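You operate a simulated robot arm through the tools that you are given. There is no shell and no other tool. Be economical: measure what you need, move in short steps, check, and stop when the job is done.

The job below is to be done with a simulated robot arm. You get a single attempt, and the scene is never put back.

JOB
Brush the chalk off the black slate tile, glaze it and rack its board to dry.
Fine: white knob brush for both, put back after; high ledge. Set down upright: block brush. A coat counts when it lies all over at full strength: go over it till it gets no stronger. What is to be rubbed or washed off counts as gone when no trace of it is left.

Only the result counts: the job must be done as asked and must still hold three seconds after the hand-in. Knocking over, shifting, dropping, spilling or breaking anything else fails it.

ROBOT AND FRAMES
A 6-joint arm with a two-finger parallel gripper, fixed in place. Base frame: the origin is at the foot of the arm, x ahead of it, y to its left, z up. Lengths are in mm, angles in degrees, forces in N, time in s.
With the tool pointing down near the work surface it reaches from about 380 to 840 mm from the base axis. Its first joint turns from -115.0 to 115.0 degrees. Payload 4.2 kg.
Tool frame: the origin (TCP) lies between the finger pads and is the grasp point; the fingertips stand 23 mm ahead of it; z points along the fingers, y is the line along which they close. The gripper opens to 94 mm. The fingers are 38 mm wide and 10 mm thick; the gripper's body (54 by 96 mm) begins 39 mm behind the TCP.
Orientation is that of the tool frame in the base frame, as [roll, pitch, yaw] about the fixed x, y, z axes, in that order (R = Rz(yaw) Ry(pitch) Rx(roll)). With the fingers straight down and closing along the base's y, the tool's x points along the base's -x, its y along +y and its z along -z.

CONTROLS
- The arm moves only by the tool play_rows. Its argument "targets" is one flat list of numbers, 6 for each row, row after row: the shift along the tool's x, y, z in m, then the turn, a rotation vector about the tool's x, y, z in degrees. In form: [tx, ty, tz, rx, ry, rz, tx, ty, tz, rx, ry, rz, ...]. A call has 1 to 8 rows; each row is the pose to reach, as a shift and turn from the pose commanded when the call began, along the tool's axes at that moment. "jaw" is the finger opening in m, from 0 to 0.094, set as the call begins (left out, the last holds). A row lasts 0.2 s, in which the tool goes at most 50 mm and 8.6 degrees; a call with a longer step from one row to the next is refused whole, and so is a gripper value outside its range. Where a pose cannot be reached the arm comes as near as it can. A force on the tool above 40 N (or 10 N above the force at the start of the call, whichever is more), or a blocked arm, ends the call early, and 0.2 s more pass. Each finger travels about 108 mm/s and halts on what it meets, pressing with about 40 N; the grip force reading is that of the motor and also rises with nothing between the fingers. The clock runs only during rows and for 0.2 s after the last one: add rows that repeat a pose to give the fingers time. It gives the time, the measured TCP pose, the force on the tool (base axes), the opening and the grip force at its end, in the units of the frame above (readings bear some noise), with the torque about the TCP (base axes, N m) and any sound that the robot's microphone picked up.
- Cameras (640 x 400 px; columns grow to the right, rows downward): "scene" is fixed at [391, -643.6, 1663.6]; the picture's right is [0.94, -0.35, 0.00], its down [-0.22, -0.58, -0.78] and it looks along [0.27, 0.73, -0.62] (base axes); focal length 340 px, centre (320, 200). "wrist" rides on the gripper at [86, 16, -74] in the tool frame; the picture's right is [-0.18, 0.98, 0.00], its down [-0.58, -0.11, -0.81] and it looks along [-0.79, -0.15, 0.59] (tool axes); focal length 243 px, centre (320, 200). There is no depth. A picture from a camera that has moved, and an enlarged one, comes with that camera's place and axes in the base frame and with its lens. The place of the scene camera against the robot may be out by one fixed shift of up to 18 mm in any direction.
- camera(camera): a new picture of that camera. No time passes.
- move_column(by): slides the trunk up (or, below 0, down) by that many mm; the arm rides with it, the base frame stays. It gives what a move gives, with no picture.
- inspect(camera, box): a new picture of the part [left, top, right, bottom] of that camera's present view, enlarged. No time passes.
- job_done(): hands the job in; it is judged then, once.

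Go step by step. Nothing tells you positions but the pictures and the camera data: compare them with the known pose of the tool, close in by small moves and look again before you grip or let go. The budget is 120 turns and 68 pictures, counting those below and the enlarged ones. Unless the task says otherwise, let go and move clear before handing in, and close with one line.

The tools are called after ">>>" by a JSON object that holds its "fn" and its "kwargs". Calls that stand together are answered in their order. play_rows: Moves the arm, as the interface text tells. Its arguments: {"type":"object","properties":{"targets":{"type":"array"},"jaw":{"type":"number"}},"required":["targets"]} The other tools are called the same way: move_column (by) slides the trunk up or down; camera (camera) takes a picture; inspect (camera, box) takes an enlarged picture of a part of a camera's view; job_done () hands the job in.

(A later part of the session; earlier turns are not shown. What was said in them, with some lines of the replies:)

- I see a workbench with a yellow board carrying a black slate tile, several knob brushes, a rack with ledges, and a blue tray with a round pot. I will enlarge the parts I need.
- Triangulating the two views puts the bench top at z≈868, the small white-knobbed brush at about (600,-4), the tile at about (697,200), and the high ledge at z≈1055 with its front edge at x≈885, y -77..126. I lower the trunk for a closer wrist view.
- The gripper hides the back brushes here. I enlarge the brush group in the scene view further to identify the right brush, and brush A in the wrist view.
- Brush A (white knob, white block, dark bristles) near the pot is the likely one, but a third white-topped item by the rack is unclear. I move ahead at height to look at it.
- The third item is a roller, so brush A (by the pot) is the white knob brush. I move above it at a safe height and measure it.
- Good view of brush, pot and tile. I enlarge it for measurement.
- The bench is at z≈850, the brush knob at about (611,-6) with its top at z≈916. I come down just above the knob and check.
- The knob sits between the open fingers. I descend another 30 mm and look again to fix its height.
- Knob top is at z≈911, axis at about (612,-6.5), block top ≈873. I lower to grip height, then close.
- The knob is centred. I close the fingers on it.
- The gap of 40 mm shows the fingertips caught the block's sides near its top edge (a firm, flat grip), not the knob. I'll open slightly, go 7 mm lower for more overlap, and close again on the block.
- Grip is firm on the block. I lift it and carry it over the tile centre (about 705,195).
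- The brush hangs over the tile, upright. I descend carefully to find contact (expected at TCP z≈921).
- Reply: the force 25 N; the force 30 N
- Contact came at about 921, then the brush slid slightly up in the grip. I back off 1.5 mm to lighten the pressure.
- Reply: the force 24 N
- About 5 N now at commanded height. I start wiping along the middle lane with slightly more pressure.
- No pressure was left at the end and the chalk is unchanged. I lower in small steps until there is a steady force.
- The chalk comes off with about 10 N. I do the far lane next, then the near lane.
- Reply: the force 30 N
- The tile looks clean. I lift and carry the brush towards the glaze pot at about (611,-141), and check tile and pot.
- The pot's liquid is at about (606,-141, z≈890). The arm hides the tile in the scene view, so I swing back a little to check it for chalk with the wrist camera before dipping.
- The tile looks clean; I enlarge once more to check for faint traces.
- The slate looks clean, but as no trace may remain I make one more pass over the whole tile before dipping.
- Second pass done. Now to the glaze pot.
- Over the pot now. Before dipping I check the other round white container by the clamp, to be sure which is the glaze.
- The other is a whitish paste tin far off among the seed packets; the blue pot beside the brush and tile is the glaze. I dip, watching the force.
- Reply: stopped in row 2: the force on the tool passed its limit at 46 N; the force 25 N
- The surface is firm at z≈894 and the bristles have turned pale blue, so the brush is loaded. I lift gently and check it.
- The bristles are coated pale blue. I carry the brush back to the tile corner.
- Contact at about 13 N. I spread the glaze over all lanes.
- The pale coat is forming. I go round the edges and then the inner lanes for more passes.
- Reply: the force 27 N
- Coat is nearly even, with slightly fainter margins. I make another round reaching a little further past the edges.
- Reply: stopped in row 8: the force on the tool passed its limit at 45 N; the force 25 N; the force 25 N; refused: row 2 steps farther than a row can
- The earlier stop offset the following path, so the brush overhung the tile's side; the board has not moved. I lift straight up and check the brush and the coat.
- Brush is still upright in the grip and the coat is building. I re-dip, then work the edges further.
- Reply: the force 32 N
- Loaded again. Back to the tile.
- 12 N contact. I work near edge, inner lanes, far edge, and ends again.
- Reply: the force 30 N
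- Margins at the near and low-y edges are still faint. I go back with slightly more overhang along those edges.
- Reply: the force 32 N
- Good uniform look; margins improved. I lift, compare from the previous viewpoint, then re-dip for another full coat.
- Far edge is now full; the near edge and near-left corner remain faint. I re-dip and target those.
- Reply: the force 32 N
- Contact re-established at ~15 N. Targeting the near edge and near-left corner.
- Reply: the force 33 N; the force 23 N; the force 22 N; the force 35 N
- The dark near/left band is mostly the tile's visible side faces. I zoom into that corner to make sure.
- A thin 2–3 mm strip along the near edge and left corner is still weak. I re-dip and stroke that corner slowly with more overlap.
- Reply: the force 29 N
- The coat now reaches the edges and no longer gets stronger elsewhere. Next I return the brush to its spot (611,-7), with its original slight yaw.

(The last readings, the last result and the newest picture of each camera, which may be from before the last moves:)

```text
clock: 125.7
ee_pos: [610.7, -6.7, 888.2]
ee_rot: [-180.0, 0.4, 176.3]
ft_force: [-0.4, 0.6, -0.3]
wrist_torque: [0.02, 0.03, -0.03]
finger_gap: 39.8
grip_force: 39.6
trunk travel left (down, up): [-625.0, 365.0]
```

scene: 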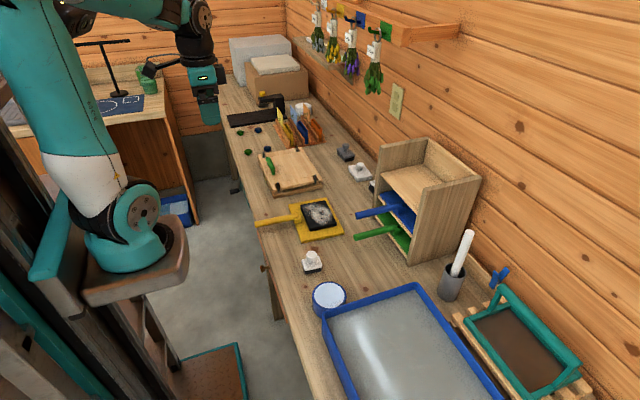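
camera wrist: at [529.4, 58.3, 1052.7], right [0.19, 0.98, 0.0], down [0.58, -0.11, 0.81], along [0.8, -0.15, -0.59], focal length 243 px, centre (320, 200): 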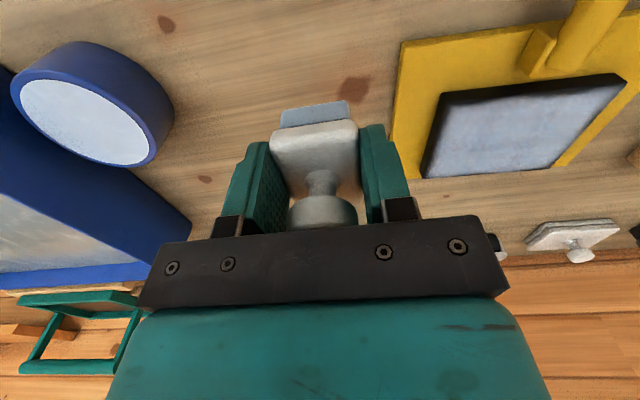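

>>> {"fn": "play_rows", "kwargs": {"targets": [0, 0, 0.001, 0, 0, 0, 0, 0, 0.001, 0, 0, 0]}}

>>> {"fn": "play_rows", "kwargs": {"targets": [0, 0, 0.001, 0, 0, 0, 0, 0, 0.001, 0, 0, 0]}}

```text
clock: 126.3
ee_pos: [611.5, -6.8, 887.0]
ee_rot: [-179.9, 0.4, 176.3]
ft_force: [-2.0, 0.3, 7.6]
wrist_torque: [0.07, 0.14, 0.02]
finger_gap: 39.9
grip_force: 40.4
trunk travel left (down, up): [-625.0, 365.0]
```

```text
clock: 126.9
ee_pos: [612.5, -6.1, 887.5]
ee_rot: [-179.9, 0.5, 176.3]
ft_force: [-4.4, 0.5, 24.0]
wrist_torque: [0.11, 0.53, 0.04]
finger_gap: 40.3
grip_force: 40.0
trunk travel left (down, up): [-625.0, 365.0]
```

Firmly seated. I ease off, open, and rise clear.

>>> {"fn": "play_rows", "kwargs": {"targets": [0, 0, -0.001, 0, 0, 0, 0, 0, -0.001, 0, 0, 0]}}

>>> {"fn": "play_rows", "kwargs": {"targets": [0, 0, 0, 0, 0, 0, 0, 0, 0, 0, 0, 0, 0, 0, -0.02, 0, 0, 0, 0, 0, -0.06, 0, 0, 0, 0, 0, -0.1, 0, 0, 0, 0, 0, -0.13, 0, 0, 0, 0, 0, -0.13, 0, 0, 0], "jaw": 0.07}}

>>> {"fn": "camera", "kwargs": {"camera": "wrist"}}

```text
clock: 127.5
ee_pos: [612.1, -6.4, 888.3]
ee_rot: [-179.9, 0.5, 176.3]
ft_force: [-2.2, 0.3, 15.5]
wrist_torque: [0.1, 0.33, 0.01]
finger_gap: 40.1
grip_force: 40.0
trunk travel left (down, up): [-625.0, 365.0]
```

```text
clock: 129.1
ee_pos: [610.7, -6.8, 1016.9]
ee_rot: [-179.9, 0.2, 176.4]
ft_force: [0.4, -0.9, 0.1]
wrist_torque: [0.02, 0.0, 0.02]
finger_gap: 70.0
grip_force: 0.1
trunk travel left (down, up): [-625.0, 365.0]
```

```text
14 pictures are left
camera wrist: at [525.4, 14.9, 1090.1], right [0.25, 0.97, 0.0], down [0.57, -0.14, 0.81], along [0.78, -0.2, -0.59], focal length 243 px, centre (320, 200)
```

wrist: 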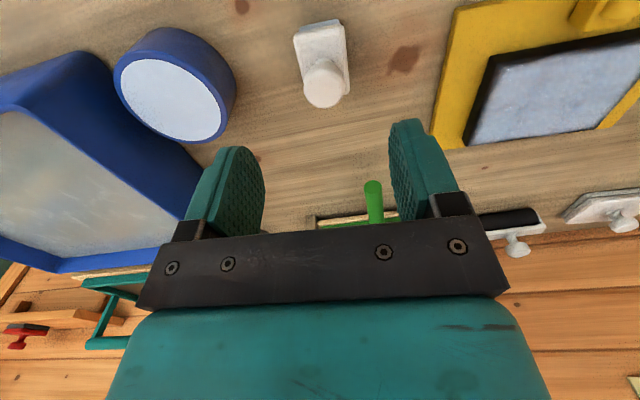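

The brush stands upright in its place. Now I move over the board's yellow handle.

>>> {"fn": "play_rows", "kwargs": {"targets": [0.012, 0.04, 0, 0, 0, 0, 0.024, 0.08, 0, 0, 0, 0, 0.036, 0.12, 0, 0, 0, 0, 0.048, 0.16, 0, 0, 0, 0, 0.064, 0.203, 0, 0, 0, 0, 0.064, 0.203, 0, 0, 0, 0], "jaw": 0.094}}

>>> {"fn": "camera", "kwargs": {"camera": "wrist"}}

```text
clock: 130.5
ee_pos: [560.9, 203.1, 1016.3]
ee_rot: [-179.9, 0.3, 176.2]
ft_force: [0.7, 0.3, -0.1]
wrist_torque: [-0.02, 0.02, -0.01]
finger_gap: 93.9
grip_force: 0.0
trunk travel left (down, up): [-625.0, 365.0]
```

```text
13 pictures are left
camera wrist: at [475.4, 224.9, 1089.5], right [0.25, 0.97, 0.0], down [0.57, -0.14, 0.81], along [0.78, -0.2, -0.59], focal length 243 px, centre (320, 200)
```

wrist: 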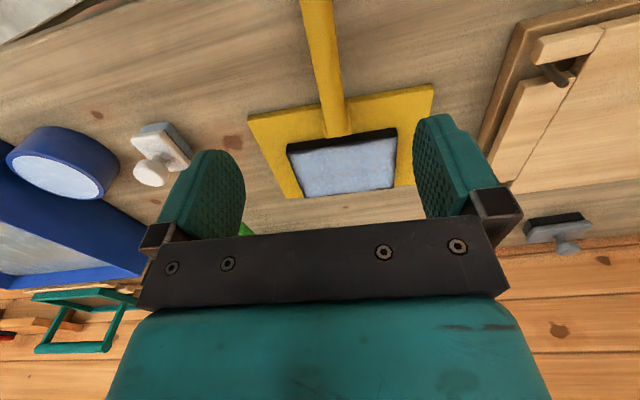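

The coat looks even from here. The handle axis passes about (597,206), slightly yawed like the board; I descend over its inner end to gauge its height.

>>> {"fn": "play_rows", "kwargs": {"targets": [-0.018, 0.003, 0.03, 0, 0, 0, -0.0367, 0.0053, 0.06, 0, 0, 0, -0.0367, 0.0053, 0.08, 0, 0, 0, -0.0367, 0.0053, 0.08, 0, 0, 0]}}

>>> {"fn": "inspect", "kwargs": {"camera": "wrist", "box": [200, 0, 440, 240]}}

```text
clock: 131.5
ee_pos: [597.4, 204.2, 934.3]
ee_rot: [-179.9, 0.4, 176.3]
ft_force: [0.4, -0.4, 0.3]
wrist_torque: [-0.02, 0.04, 0.01]
finger_gap: 93.9
grip_force: 0.0
trunk travel left (down, up): [-625.0, 365.0]
```

```text
1.67 times, centred on (320, 120) of wrist
camera zoom: at [512.4, 226.2, 1007.8], right [0.25, 0.97, 0.0], down [0.57, -0.14, 0.81], along [0.78, -0.2, -0.59], focal length 404 px, centre (320, 333)
```

zoom: 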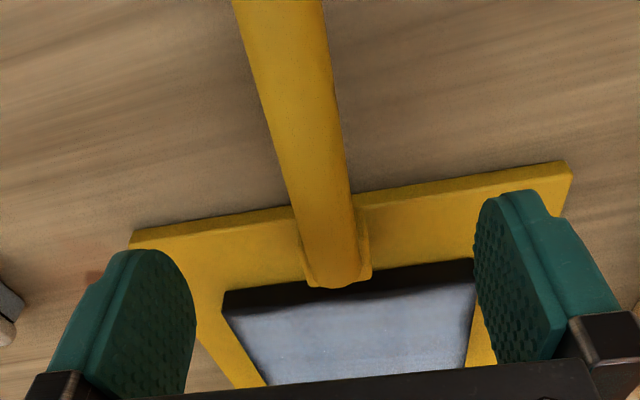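

The handle axis is at y≈207, z≈886, about 20 mm thick. I descend onto it and close.

>>> {"fn": "play_rows", "kwargs": {"targets": [0, 0.0022, 0.025, 0, 0, 0, 0, 0.0022, 0.045, 0, 0, 0, 0, 0.0022, 0.045, 0, 0, 0]}}

>>> {"fn": "play_rows", "kwargs": {"targets": [0, 0, 0, 0, 0, 0, 0, 0, 0, 0, 0, 0, 0, 0, 0, 0, 0, 0, 0, 0, 0, 0, 0, 0], "jaw": 0.0}}

```text
clock: 132.3
ee_pos: [598.2, 205.1, 889.7]
ee_rot: [-179.9, 0.3, 176.3]
ft_force: [0.5, 0.5, 0.2]
wrist_torque: [0.05, 0.02, -0.04]
finger_gap: 94.1
grip_force: 0.0
trunk travel left (down, up): [-625.0, 365.0]
```

```text
clock: 133.3
ee_pos: [598.8, 204.5, 889.1]
ee_rot: [-179.9, 0.3, 176.3]
ft_force: [0.4, -0.5, 0.5]
wrist_torque: [0.0, 0.18, 0.36]
finger_gap: 21.4
grip_force: 40.2
trunk travel left (down, up): [-625.0, 365.0]
```

Gripped at 21 mm. I lift a few millimetres and see whether the board sags.

>>> {"fn": "play_rows", "kwargs": {"targets": [0, 0, -0.004, 0, 0, 0, 0, 0, -0.008, 0, 0, 0, 0, 0, -0.008, 0, 0, 0]}}

>>> {"fn": "inspect", "kwargs": {"camera": "scene", "box": [250, 180, 360, 250]}}

```text
clock: 134.1
ee_pos: [597.8, 204.5, 898.6]
ee_rot: [-179.8, 0.2, 176.3]
ft_force: [-0.1, -0.3, -7.1]
wrist_torque: [0.03, 0.69, -0.01]
finger_gap: 21.5
grip_force: 39.8
trunk travel left (down, up): [-625.0, 365.0]
```

```text
5.71 times, centred on (305, 215) of scene
camera zoom: at [391.0, -643.6, 1663.6], right [0.94, -0.35, 0.0], down [-0.22, -0.58, -0.78], along [0.27, 0.73, -0.62], focal length 1945 px, centre (406, 114)
```

zoom: 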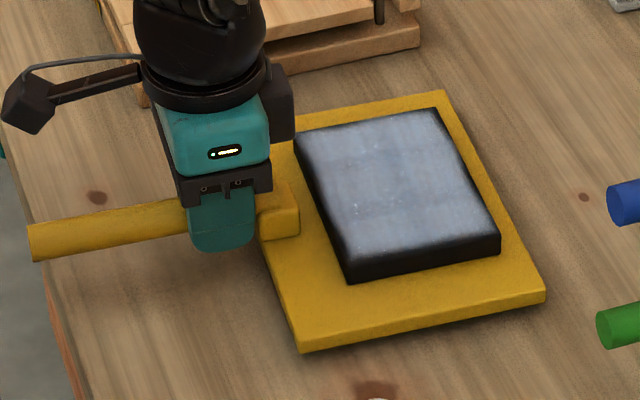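

The board lifts level with its full weight (7 N) held. I raise the trunk so the board clears the high ledge (z≈1047).

>>> {"fn": "move_column", "kwargs": {"by": 210}}

>>> {"fn": "play_rows", "kwargs": {"targets": [0, -0.03, 0, 0, 0, -1.2, 0, -0.06, 0, 0, 0, -2.4, -0.003, -0.09, 0, 0, 0, -3.7, -0.006, -0.12, 0, 0, 0, -3.7, -0.009, -0.15, 0, 0, 0, -3.7, -0.0105, -0.172, 0, 0, 0, -3.7, -0.0105, -0.172, 0, 0, 0, -3.7]}}

>>> {"fn": "inspect", "kwargs": {"camera": "scene", "box": [300, 90, 500, 230]}}

```text
clock: 136.4
ee_pos: [598.1, 205.0, 1108.3]
ee_rot: [-179.9, 0.3, 176.4]
ft_force: [-0.3, -0.1, -7.3]
wrist_torque: [0.07, 0.73, 0.0]
finger_gap: 21.5
grip_force: 39.5
trunk travel left (down, up): [-835.0, 155.0]
```

```text
clock: 138.0
ee_pos: [597.6, 35.1, 1109.3]
ee_rot: [-179.9, 0.3, -180.0]
ft_force: [-0.1, 0.2, -7.7]
wrist_torque: [0.01, 0.7, 0.0]
finger_gap: 21.4
grip_force: 39.4
trunk travel left (down, up): [-835.0, 155.0]
```

```text
2.86 times, centred on (400, 160) of scene
camera zoom: at [391.0, -643.6, 1663.6], right [0.94, -0.35, 0.0], down [-0.22, -0.58, -0.78], along [0.27, 0.73, -0.62], focal length 972 px, centre (91, 314)
```

zoom: 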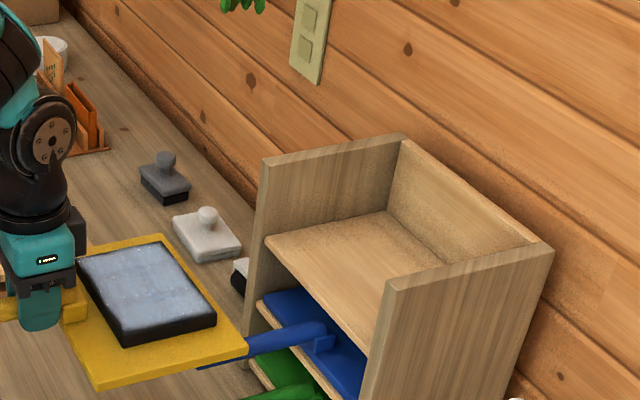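

The board is level, about 131 mm before the ledge front, 2 mm too far left and ~1° off. I correct and advance to just short of the rack, then check closely.

>>> {"fn": "play_rows", "kwargs": {"targets": [-0.03, -0.0039, 0, 0, 0, -1.0, -0.06, -0.0039, 0, 0, 0, -1.0, -0.09, -0.0039, 0, 0, 0, -1.0, -0.112, -0.0039, 0, 0, 0, -1.0, -0.112, -0.0039, 0, 0, 0, -1.0]}}

>>> {"fn": "inspect", "kwargs": {"camera": "scene", "box": [350, 130, 440, 220]}}

```text
clock: 139.2
ee_pos: [709.6, 29.2, 1109.0]
ee_rot: [-179.8, 0.3, -179.0]
ft_force: [-0.4, -0.6, -6.6]
wrist_torque: [-0.02, 0.74, 0.02]
finger_gap: 21.6
grip_force: 39.8
trunk travel left (down, up): [-835.0, 155.0]
```

```text
4.44 times, centred on (395, 175) of scene
camera zoom: at [391.0, -643.6, 1663.6], right [0.94, -0.35, 0.0], down [-0.22, -0.58, -0.78], along [0.27, 0.73, -0.62], focal length 1513 px, centre (-13, 311)
```

zoom: 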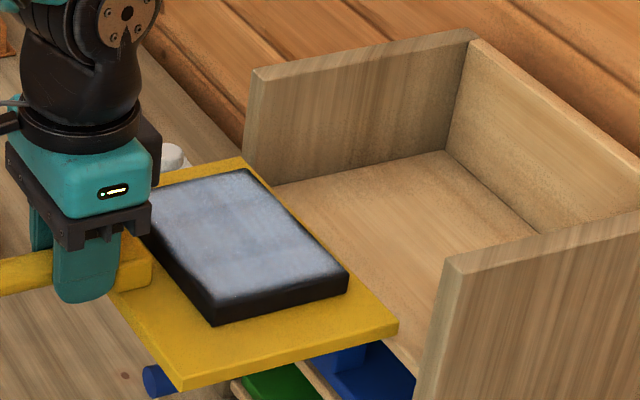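

The board edge is ~20 mm short of the ledge, about 2.5 mm left and ~0.4° over-rotated. I correct and slide in slowly, watching side forces.

>>> {"fn": "play_rows", "kwargs": {"targets": [0, -0.0022, 0, 0, 0, 0.4, -0.01, -0.0022, 0, 0, 0, 0.4, -0.02, -0.0022, 0, 0, 0, 0.4, -0.03, -0.0022, 0, 0, 0, 0.4, -0.038, -0.0022, 0, 0, 0, 0.4, -0.038, -0.0022, 0, 0, 0, 0.4]}}

>>> {"fn": "inspect", "kwargs": {"camera": "scene", "box": [370, 140, 450, 220]}}

```text
clock: 140.0
ee_pos: [722.1, 26.7, 1103.9]
ee_rot: [-179.6, -1.2, -178.8]
ft_force: [-8.4, -0.2, -9.7]
wrist_torque: [-0.36, 1.44, 0.89]
finger_gap: 21.4
grip_force: 40.2
trunk travel left (down, up): [-835.0, 155.0]
stopped in row 4: the force on the tool passed its limit at 47 N (the readings are from after the stop); the commanded pose is now the measured one
```

```text
5.00 times, centred on (410, 180) of scene
camera zoom: at [391.0, -643.6, 1663.6], right [0.94, -0.35, 0.0], down [-0.22, -0.58, -0.78], along [0.27, 0.73, -0.62], focal length 1702 px, centre (-130, 300)
```

zoom: 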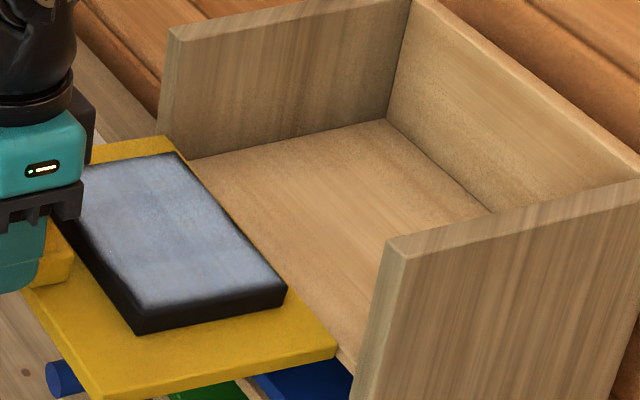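

Something touched on the left side after ~13 mm. I retreat 25 mm, restore height, and look again.

>>> {"fn": "play_rows", "kwargs": {"targets": [0.01, 0, -0.003, 0, 0, 0, 0.025, 0, -0.006, 0, 0, 0, 0.025, 0, -0.006, 0, 0, 0]}}

>>> {"fn": "inspect", "kwargs": {"camera": "scene", "box": [345, 130, 435, 220]}}

```text
clock: 140.8
ee_pos: [700.9, 24.1, 1113.6]
ee_rot: [-179.7, -0.7, -178.9]
ft_force: [-0.2, 0.4, -6.6]
wrist_torque: [-0.01, 0.69, -0.01]
finger_gap: 21.5
grip_force: 39.9
trunk travel left (down, up): [-835.0, 155.0]
```

```text
4.44 times, centred on (390, 175) of scene
camera zoom: at [391.0, -643.6, 1663.6], right [0.94, -0.35, 0.0], down [-0.22, -0.58, -0.78], along [0.27, 0.73, -0.62], focal length 1513 px, centre (9, 311)
```

zoom: 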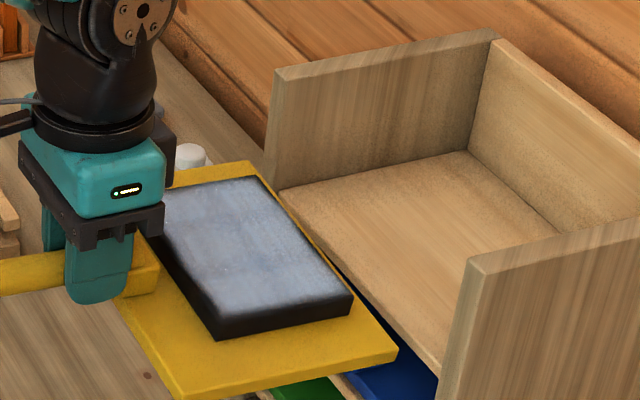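

The bump rolled the board in the grip (right side ~5° down, far edge ~5° down); the tile stayed put. I tilt the tool back to level the board and look again.

>>> {"fn": "play_rows", "kwargs": {"targets": [0.005, 0, 0, 2, -2.5, 0, 0.005, 0, 0, 5, -6, 0, 0.005, 0, 0, 5, -6, 0]}}

>>> {"fn": "inspect", "kwargs": {"camera": "scene", "box": [345, 130, 435, 220]}}

```text
clock: 141.6
ee_pos: [696.5, 25.5, 1112.7]
ee_rot: [-174.7, 5.4, -178.7]
ft_force: [-0.4, -0.2, -7.5]
wrist_torque: [-0.01, 0.65, -0.01]
finger_gap: 21.4
grip_force: 40.1
trunk travel left (down, up): [-835.0, 155.0]
```

```text
4.44 times, centred on (390, 175) of scene
camera zoom: at [391.0, -643.6, 1663.6], right [0.94, -0.35, 0.0], down [-0.22, -0.58, -0.78], along [0.27, 0.73, -0.62], focal length 1513 px, centre (9, 311)
```

zoom: 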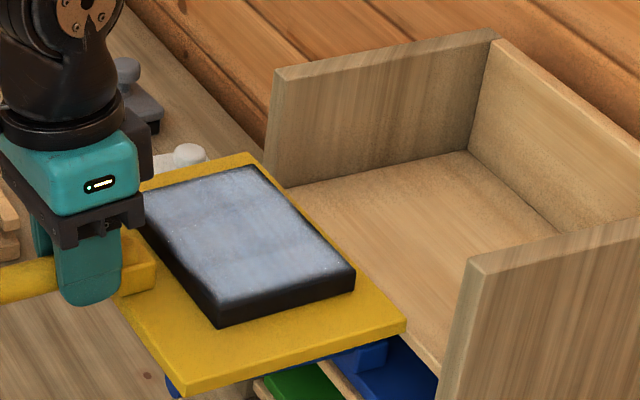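

Level again. My re-derived rack data (front at x≈897, inner walls y≈128.5 to about -78) show the board should sit ~3.5 mm further right. I shift and advance slowly past the wall front.

>>> {"fn": "play_rows", "kwargs": {"targets": [0.0001, -0.0035, 0.0003, 0, 0, 0, -0.0079, -0.0036, 0.0011, 0, 0, 0, -0.0149, -0.0037, 0.0018, 0, 0, 0, -0.0198, -0.0038, 0.0022, 0, 0, 0, -0.0238, -0.0038, 0.0026, 0, 0, 0, -0.0268, -0.0039, 0.0029, 0, 0, 0, -0.0308, -0.0039, 0.0033, 0, 0, 0]}}

```text
clock: 143.2
ee_pos: [728.1, 21.5, 1113.3]
ee_rot: [-174.7, 5.3, -178.7]
ft_force: [-0.4, 0.2, -6.7]
wrist_torque: [-0.01, 0.71, 0.01]
finger_gap: 21.1
grip_force: 40.3
trunk travel left (down, up): [-835.0, 155.0]
```

No contact at 728, past the earlier bump. I continue in small steps.

>>> {"fn": "play_rows", "kwargs": {"targets": [-0.008, -0.0001, 0.0008, 0, 0, 0, -0.016, -0.0002, 0.0015, 0, 0, 0, -0.024, -0.0003, 0.0023, 0, 0, 0, -0.032, -0.0004, 0.0031, 0, 0, 0]}}

>>> {"fn": "inspect", "kwargs": {"camera": "scene", "box": [365, 130, 455, 220]}}

```text
clock: 144.2
ee_pos: [759.6, 21.0, 1112.2]
ee_rot: [-174.7, 5.2, -178.7]
ft_force: [0.2, -0.2, -7.3]
wrist_torque: [-0.03, 0.68, 0.0]
finger_gap: 20.9
grip_force: 39.7
trunk travel left (down, up): [-835.0, 155.0]
```

```text
4.44 times, centred on (410, 175) of scene
camera zoom: at [391.0, -643.6, 1663.6], right [0.94, -0.35, 0.0], down [-0.22, -0.58, -0.78], along [0.27, 0.73, -0.62], focal length 1513 px, centre (-80, 311)
```

zoom: 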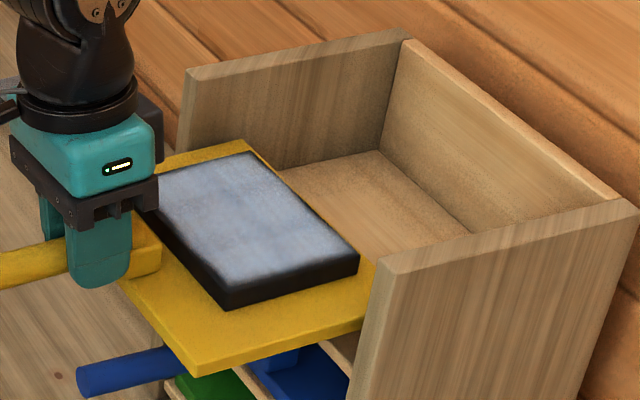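

The board is between the walls and level. I keep sliding it in.

>>> {"fn": "play_rows", "kwargs": {"targets": [-0.01, -0.0001, 0.001, 0, 0, 0, -0.02, -0.0003, 0.0019, 0, 0, 0, -0.03, -0.0004, 0.0029, 0, 0, 0, -0.04, -0.0006, 0.0038, 0, 0, 0, -0.05, -0.0007, 0.0048, 0, 0, 0]}}

>>> {"fn": "play_rows", "kwargs": {"targets": [-0.01, -0.0001, 0.001, 0, 0, 0, -0.02, -0.0003, 0.0019, 0, 0, 0, -0.03, -0.0004, 0.0029, 0, 0, 0, -0.038, -0.0005, 0.0036, 0, 0, 0, -0.038, -0.0005, 0.0036, 0, 0, 0]}}

>>> {"fn": "inspect", "kwargs": {"camera": "scene", "box": [365, 130, 475, 230]}}

```text
clock: 145.4
ee_pos: [808.9, 21.5, 1112.4]
ee_rot: [-174.7, 5.2, -178.7]
ft_force: [0.5, -0.2, -6.7]
wrist_torque: [0.0, 0.72, -0.01]
finger_gap: 21.2
grip_force: 40.2
trunk travel left (down, up): [-835.0, 155.0]
```

```text
clock: 146.6
ee_pos: [847.5, 21.2, 1112.6]
ee_rot: [-174.7, 5.2, -178.6]
ft_force: [-0.1, -0.2, -6.9]
wrist_torque: [0.01, 0.69, 0.0]
finger_gap: 21.1
grip_force: 39.8
trunk travel left (down, up): [-835.0, 155.0]
```

```text
4.00 times, centred on (420, 180) of scene
camera zoom: at [391.0, -643.6, 1663.6], right [0.94, -0.35, 0.0], down [-0.22, -0.58, -0.78], along [0.27, 0.73, -0.62], focal length 1362 px, centre (-80, 280)
```

zoom: 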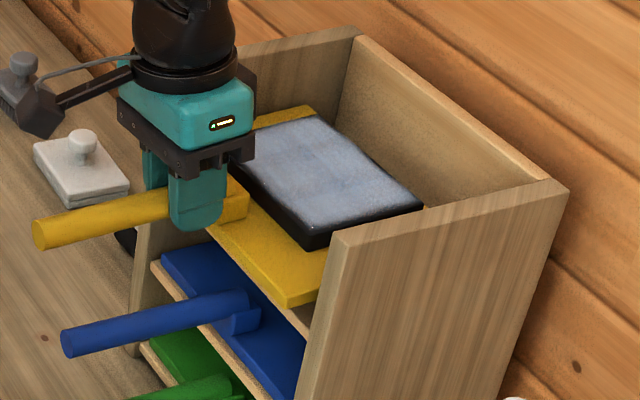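

About 25 mm still protrudes. I push in another 20 mm in small steps.

>>> {"fn": "play_rows", "kwargs": {"targets": [-0.006, -0.0001, 0.0006, 0, 0, 0, -0.012, -0.0002, 0.0012, 0, 0, 0, -0.016, -0.0002, 0.0015, 0, 0, 0, -0.02, -0.0003, 0.0019, 0, 0, 0, -0.02, -0.0003, 0.0019, 0, 0, 0]}}

```text
clock: 147.8
ee_pos: [866.9, 22.1, 1113.7]
ee_rot: [-174.7, 5.3, -178.6]
ft_force: [-0.5, -0.3, -7.3]
wrist_torque: [0.0, 0.69, -0.01]
finger_gap: 21.5
grip_force: 39.9
trunk travel left (down, up): [-835.0, 155.0]
```

Reached without contact. Now I lower onto the ledge.

>>> {"fn": "play_rows", "kwargs": {"targets": [0.0005, 0.0005, 0.005, 0, 0, 0, 0.0009, 0.0009, 0.0099, 0, 0, 0, 0.0014, 0.0014, 0.0149, 0, 0, 0, 0.0017, 0.0017, 0.0178, 0, 0, 0, 0.0017, 0.0017, 0.0178, 0, 0, 0]}}

>>> {"fn": "play_rows", "kwargs": {"targets": [0.0002, 0.0002, 0.002, 0, 0, 0, 0.0004, 0.0004, 0.004, 0, 0, 0, 0.0004, 0.0004, 0.004, 0, 0, 0]}}

```text
clock: 149.0
ee_pos: [866.9, 23.1, 1095.8]
ee_rot: [-174.8, 5.3, -178.6]
ft_force: [-0.2, 0.1, -6.5]
wrist_torque: [0.02, 0.66, 0.0]
finger_gap: 21.4
grip_force: 40.1
trunk travel left (down, up): [-835.0, 155.0]
```

```text
clock: 149.8
ee_pos: [867.4, 21.6, 1090.6]
ee_rot: [-174.6, 5.3, -178.7]
ft_force: [0.4, 0.3, -5.6]
wrist_torque: [-0.13, 0.63, 0.0]
finger_gap: 21.2
grip_force: 39.7
trunk travel left (down, up): [-835.0, 155.0]
```

First contact on the right side. I go on in small steps.

>>> {"fn": "play_rows", "kwargs": {"targets": [0.0001, 0.0001, 0.001, 0, 0, 0, 0.0002, 0.0002, 0.002, 0, 0, 0, 0.0002, 0.0002, 0.002, 0, 0, 0]}}

>>> {"fn": "play_rows", "kwargs": {"targets": [0.0001, 0.0001, 0.001, 0, 0, 0, 0.0002, 0.0002, 0.002, 0, 0, 0, 0.0002, 0.0002, 0.002, 0, 0, 0]}}

>>> {"fn": "inspect", "kwargs": {"camera": "scene", "box": [365, 140, 475, 240]}}

```text
clock: 150.6
ee_pos: [866.3, 22.3, 1090.4]
ee_rot: [-174.7, 5.6, -178.7]
ft_force: [-1.2, 0.1, 7.2]
wrist_torque: [-0.03, 0.37, 0.02]
finger_gap: 21.3
grip_force: 39.8
trunk travel left (down, up): [-835.0, 155.0]
```

```text
clock: 151.4
ee_pos: [866.0, 21.4, 1091.4]
ee_rot: [-174.7, 5.7, -178.7]
ft_force: [0.9, 1.9, 23.7]
wrist_torque: [0.0, -0.18, 0.05]
finger_gap: 21.1
grip_force: 40.0
trunk travel left (down, up): [-835.0, 155.0]
```

```text
4.00 times, centred on (420, 190) of scene
camera zoom: at [391.0, -643.6, 1663.6], right [0.94, -0.35, 0.0], down [-0.22, -0.58, -0.78], along [0.27, 0.73, -0.62], focal length 1362 px, centre (-80, 240)
```

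zoom: 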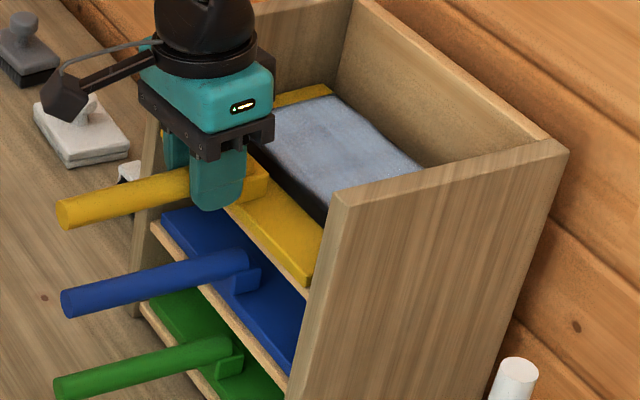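

The board lies flat on the high ledge, handle lined up with the others. I relieve the pressure, open and withdraw upward.

>>> {"fn": "play_rows", "kwargs": {"targets": [-0.0002, -0.0002, -0.002, 0, 0, 0, -0.0002, -0.0002, -0.002, 0, 0, 0]}}

>>> {"fn": "play_rows", "kwargs": {"targets": [0, 0, 0, 0, 0, 0, 0, 0, 0, 0, 0, 0, 0, 0, -0.02, 0, 0, 0, 0, 0, -0.06, 0, 0, 0, 0, 0, -0.1, 0, 0, 0, 0.04, 0, -0.12, 0, 0, 0, 0.085, 0, -0.12, 0, 0, 0, 0.085, 0, -0.12, 0, 0, 0], "jaw": 0.06}}

>>> {"fn": "inspect", "kwargs": {"camera": "scene", "box": [340, 120, 500, 240]}}

```text
clock: 152.0
ee_pos: [866.6, 23.3, 1090.9]
ee_rot: [-174.7, 5.4, -178.8]
ft_force: [6.7, 0.9, 20.2]
wrist_torque: [0.01, -0.35, 0.03]
finger_gap: 21.3
grip_force: 40.3
trunk travel left (down, up): [-835.0, 155.0]
```

```text
clock: 153.8
ee_pos: [771.0, 30.3, 1197.9]
ee_rot: [-174.7, 5.3, -178.8]
ft_force: [-0.5, 0.3, -0.4]
wrist_torque: [-0.02, -0.01, 0.05]
finger_gap: 60.1
grip_force: 0.1
trunk travel left (down, up): [-835.0, 155.0]
```

```text
3.33 times, centred on (420, 180) of scene
camera zoom: at [391.0, -643.6, 1663.6], right [0.94, -0.35, 0.0], down [-0.22, -0.58, -0.78], along [0.27, 0.73, -0.62], focal length 1135 px, centre (-13, 267)
```

zoom: 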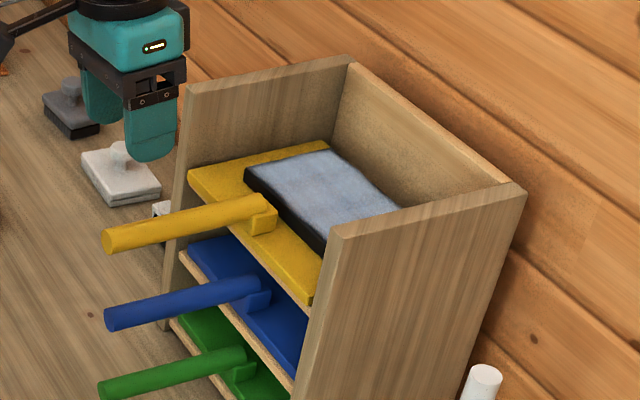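

The board rests flat on the high ledge with the glazed tile on it. One last overall check of the bench before handing in.

>>> {"fn": "camera", "kwargs": {"camera": "scene"}}

```text
1 pictures are left
```

scene: 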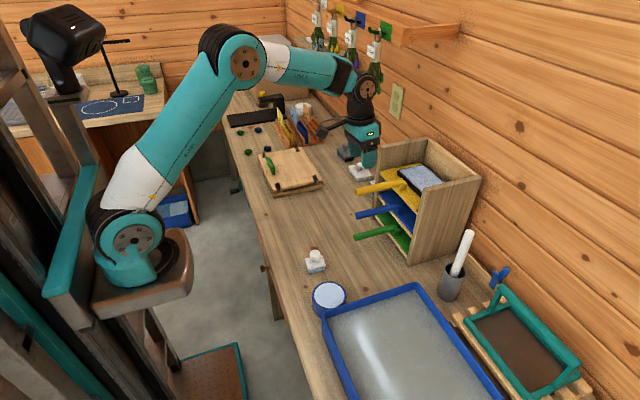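

The brush looks slightly shifted in this view; I use the last picture to compare with the same crop from the start.

>>> {"fn": "inspect", "kwargs": {"camera": "scene", "box": [290, 240, 350, 320]}}

```text
5.00 times, centred on (320, 280) of scene
camera zoom: at [391.0, -643.6, 1663.6], right [0.94, -0.35, 0.0], down [-0.22, -0.58, -0.78], along [0.27, 0.73, -0.62], focal length 1702 px, centre (320, -200)
```

zoom: 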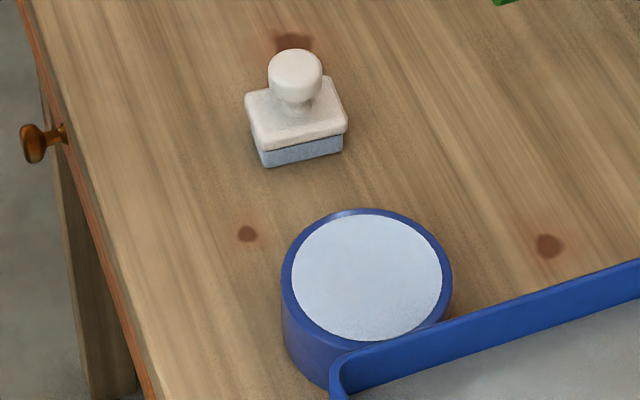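

The brush stands upright within about 10 mm of where it started, the pot is untouched, the board is racked, and the arm is clear. I hand in.

>>> {"fn": "job_done", "kwargs": {}}

```text
The job is handed in.
```

I brushed the chalk off the slate tile, glazed it, and racked its board on the high ledge. The white knob brush is back upright, about 10 mm from where it started. The coat looked even and stopped getting stronger, except possibly a faint 1–2 mm strip along the tile's near-left edge.
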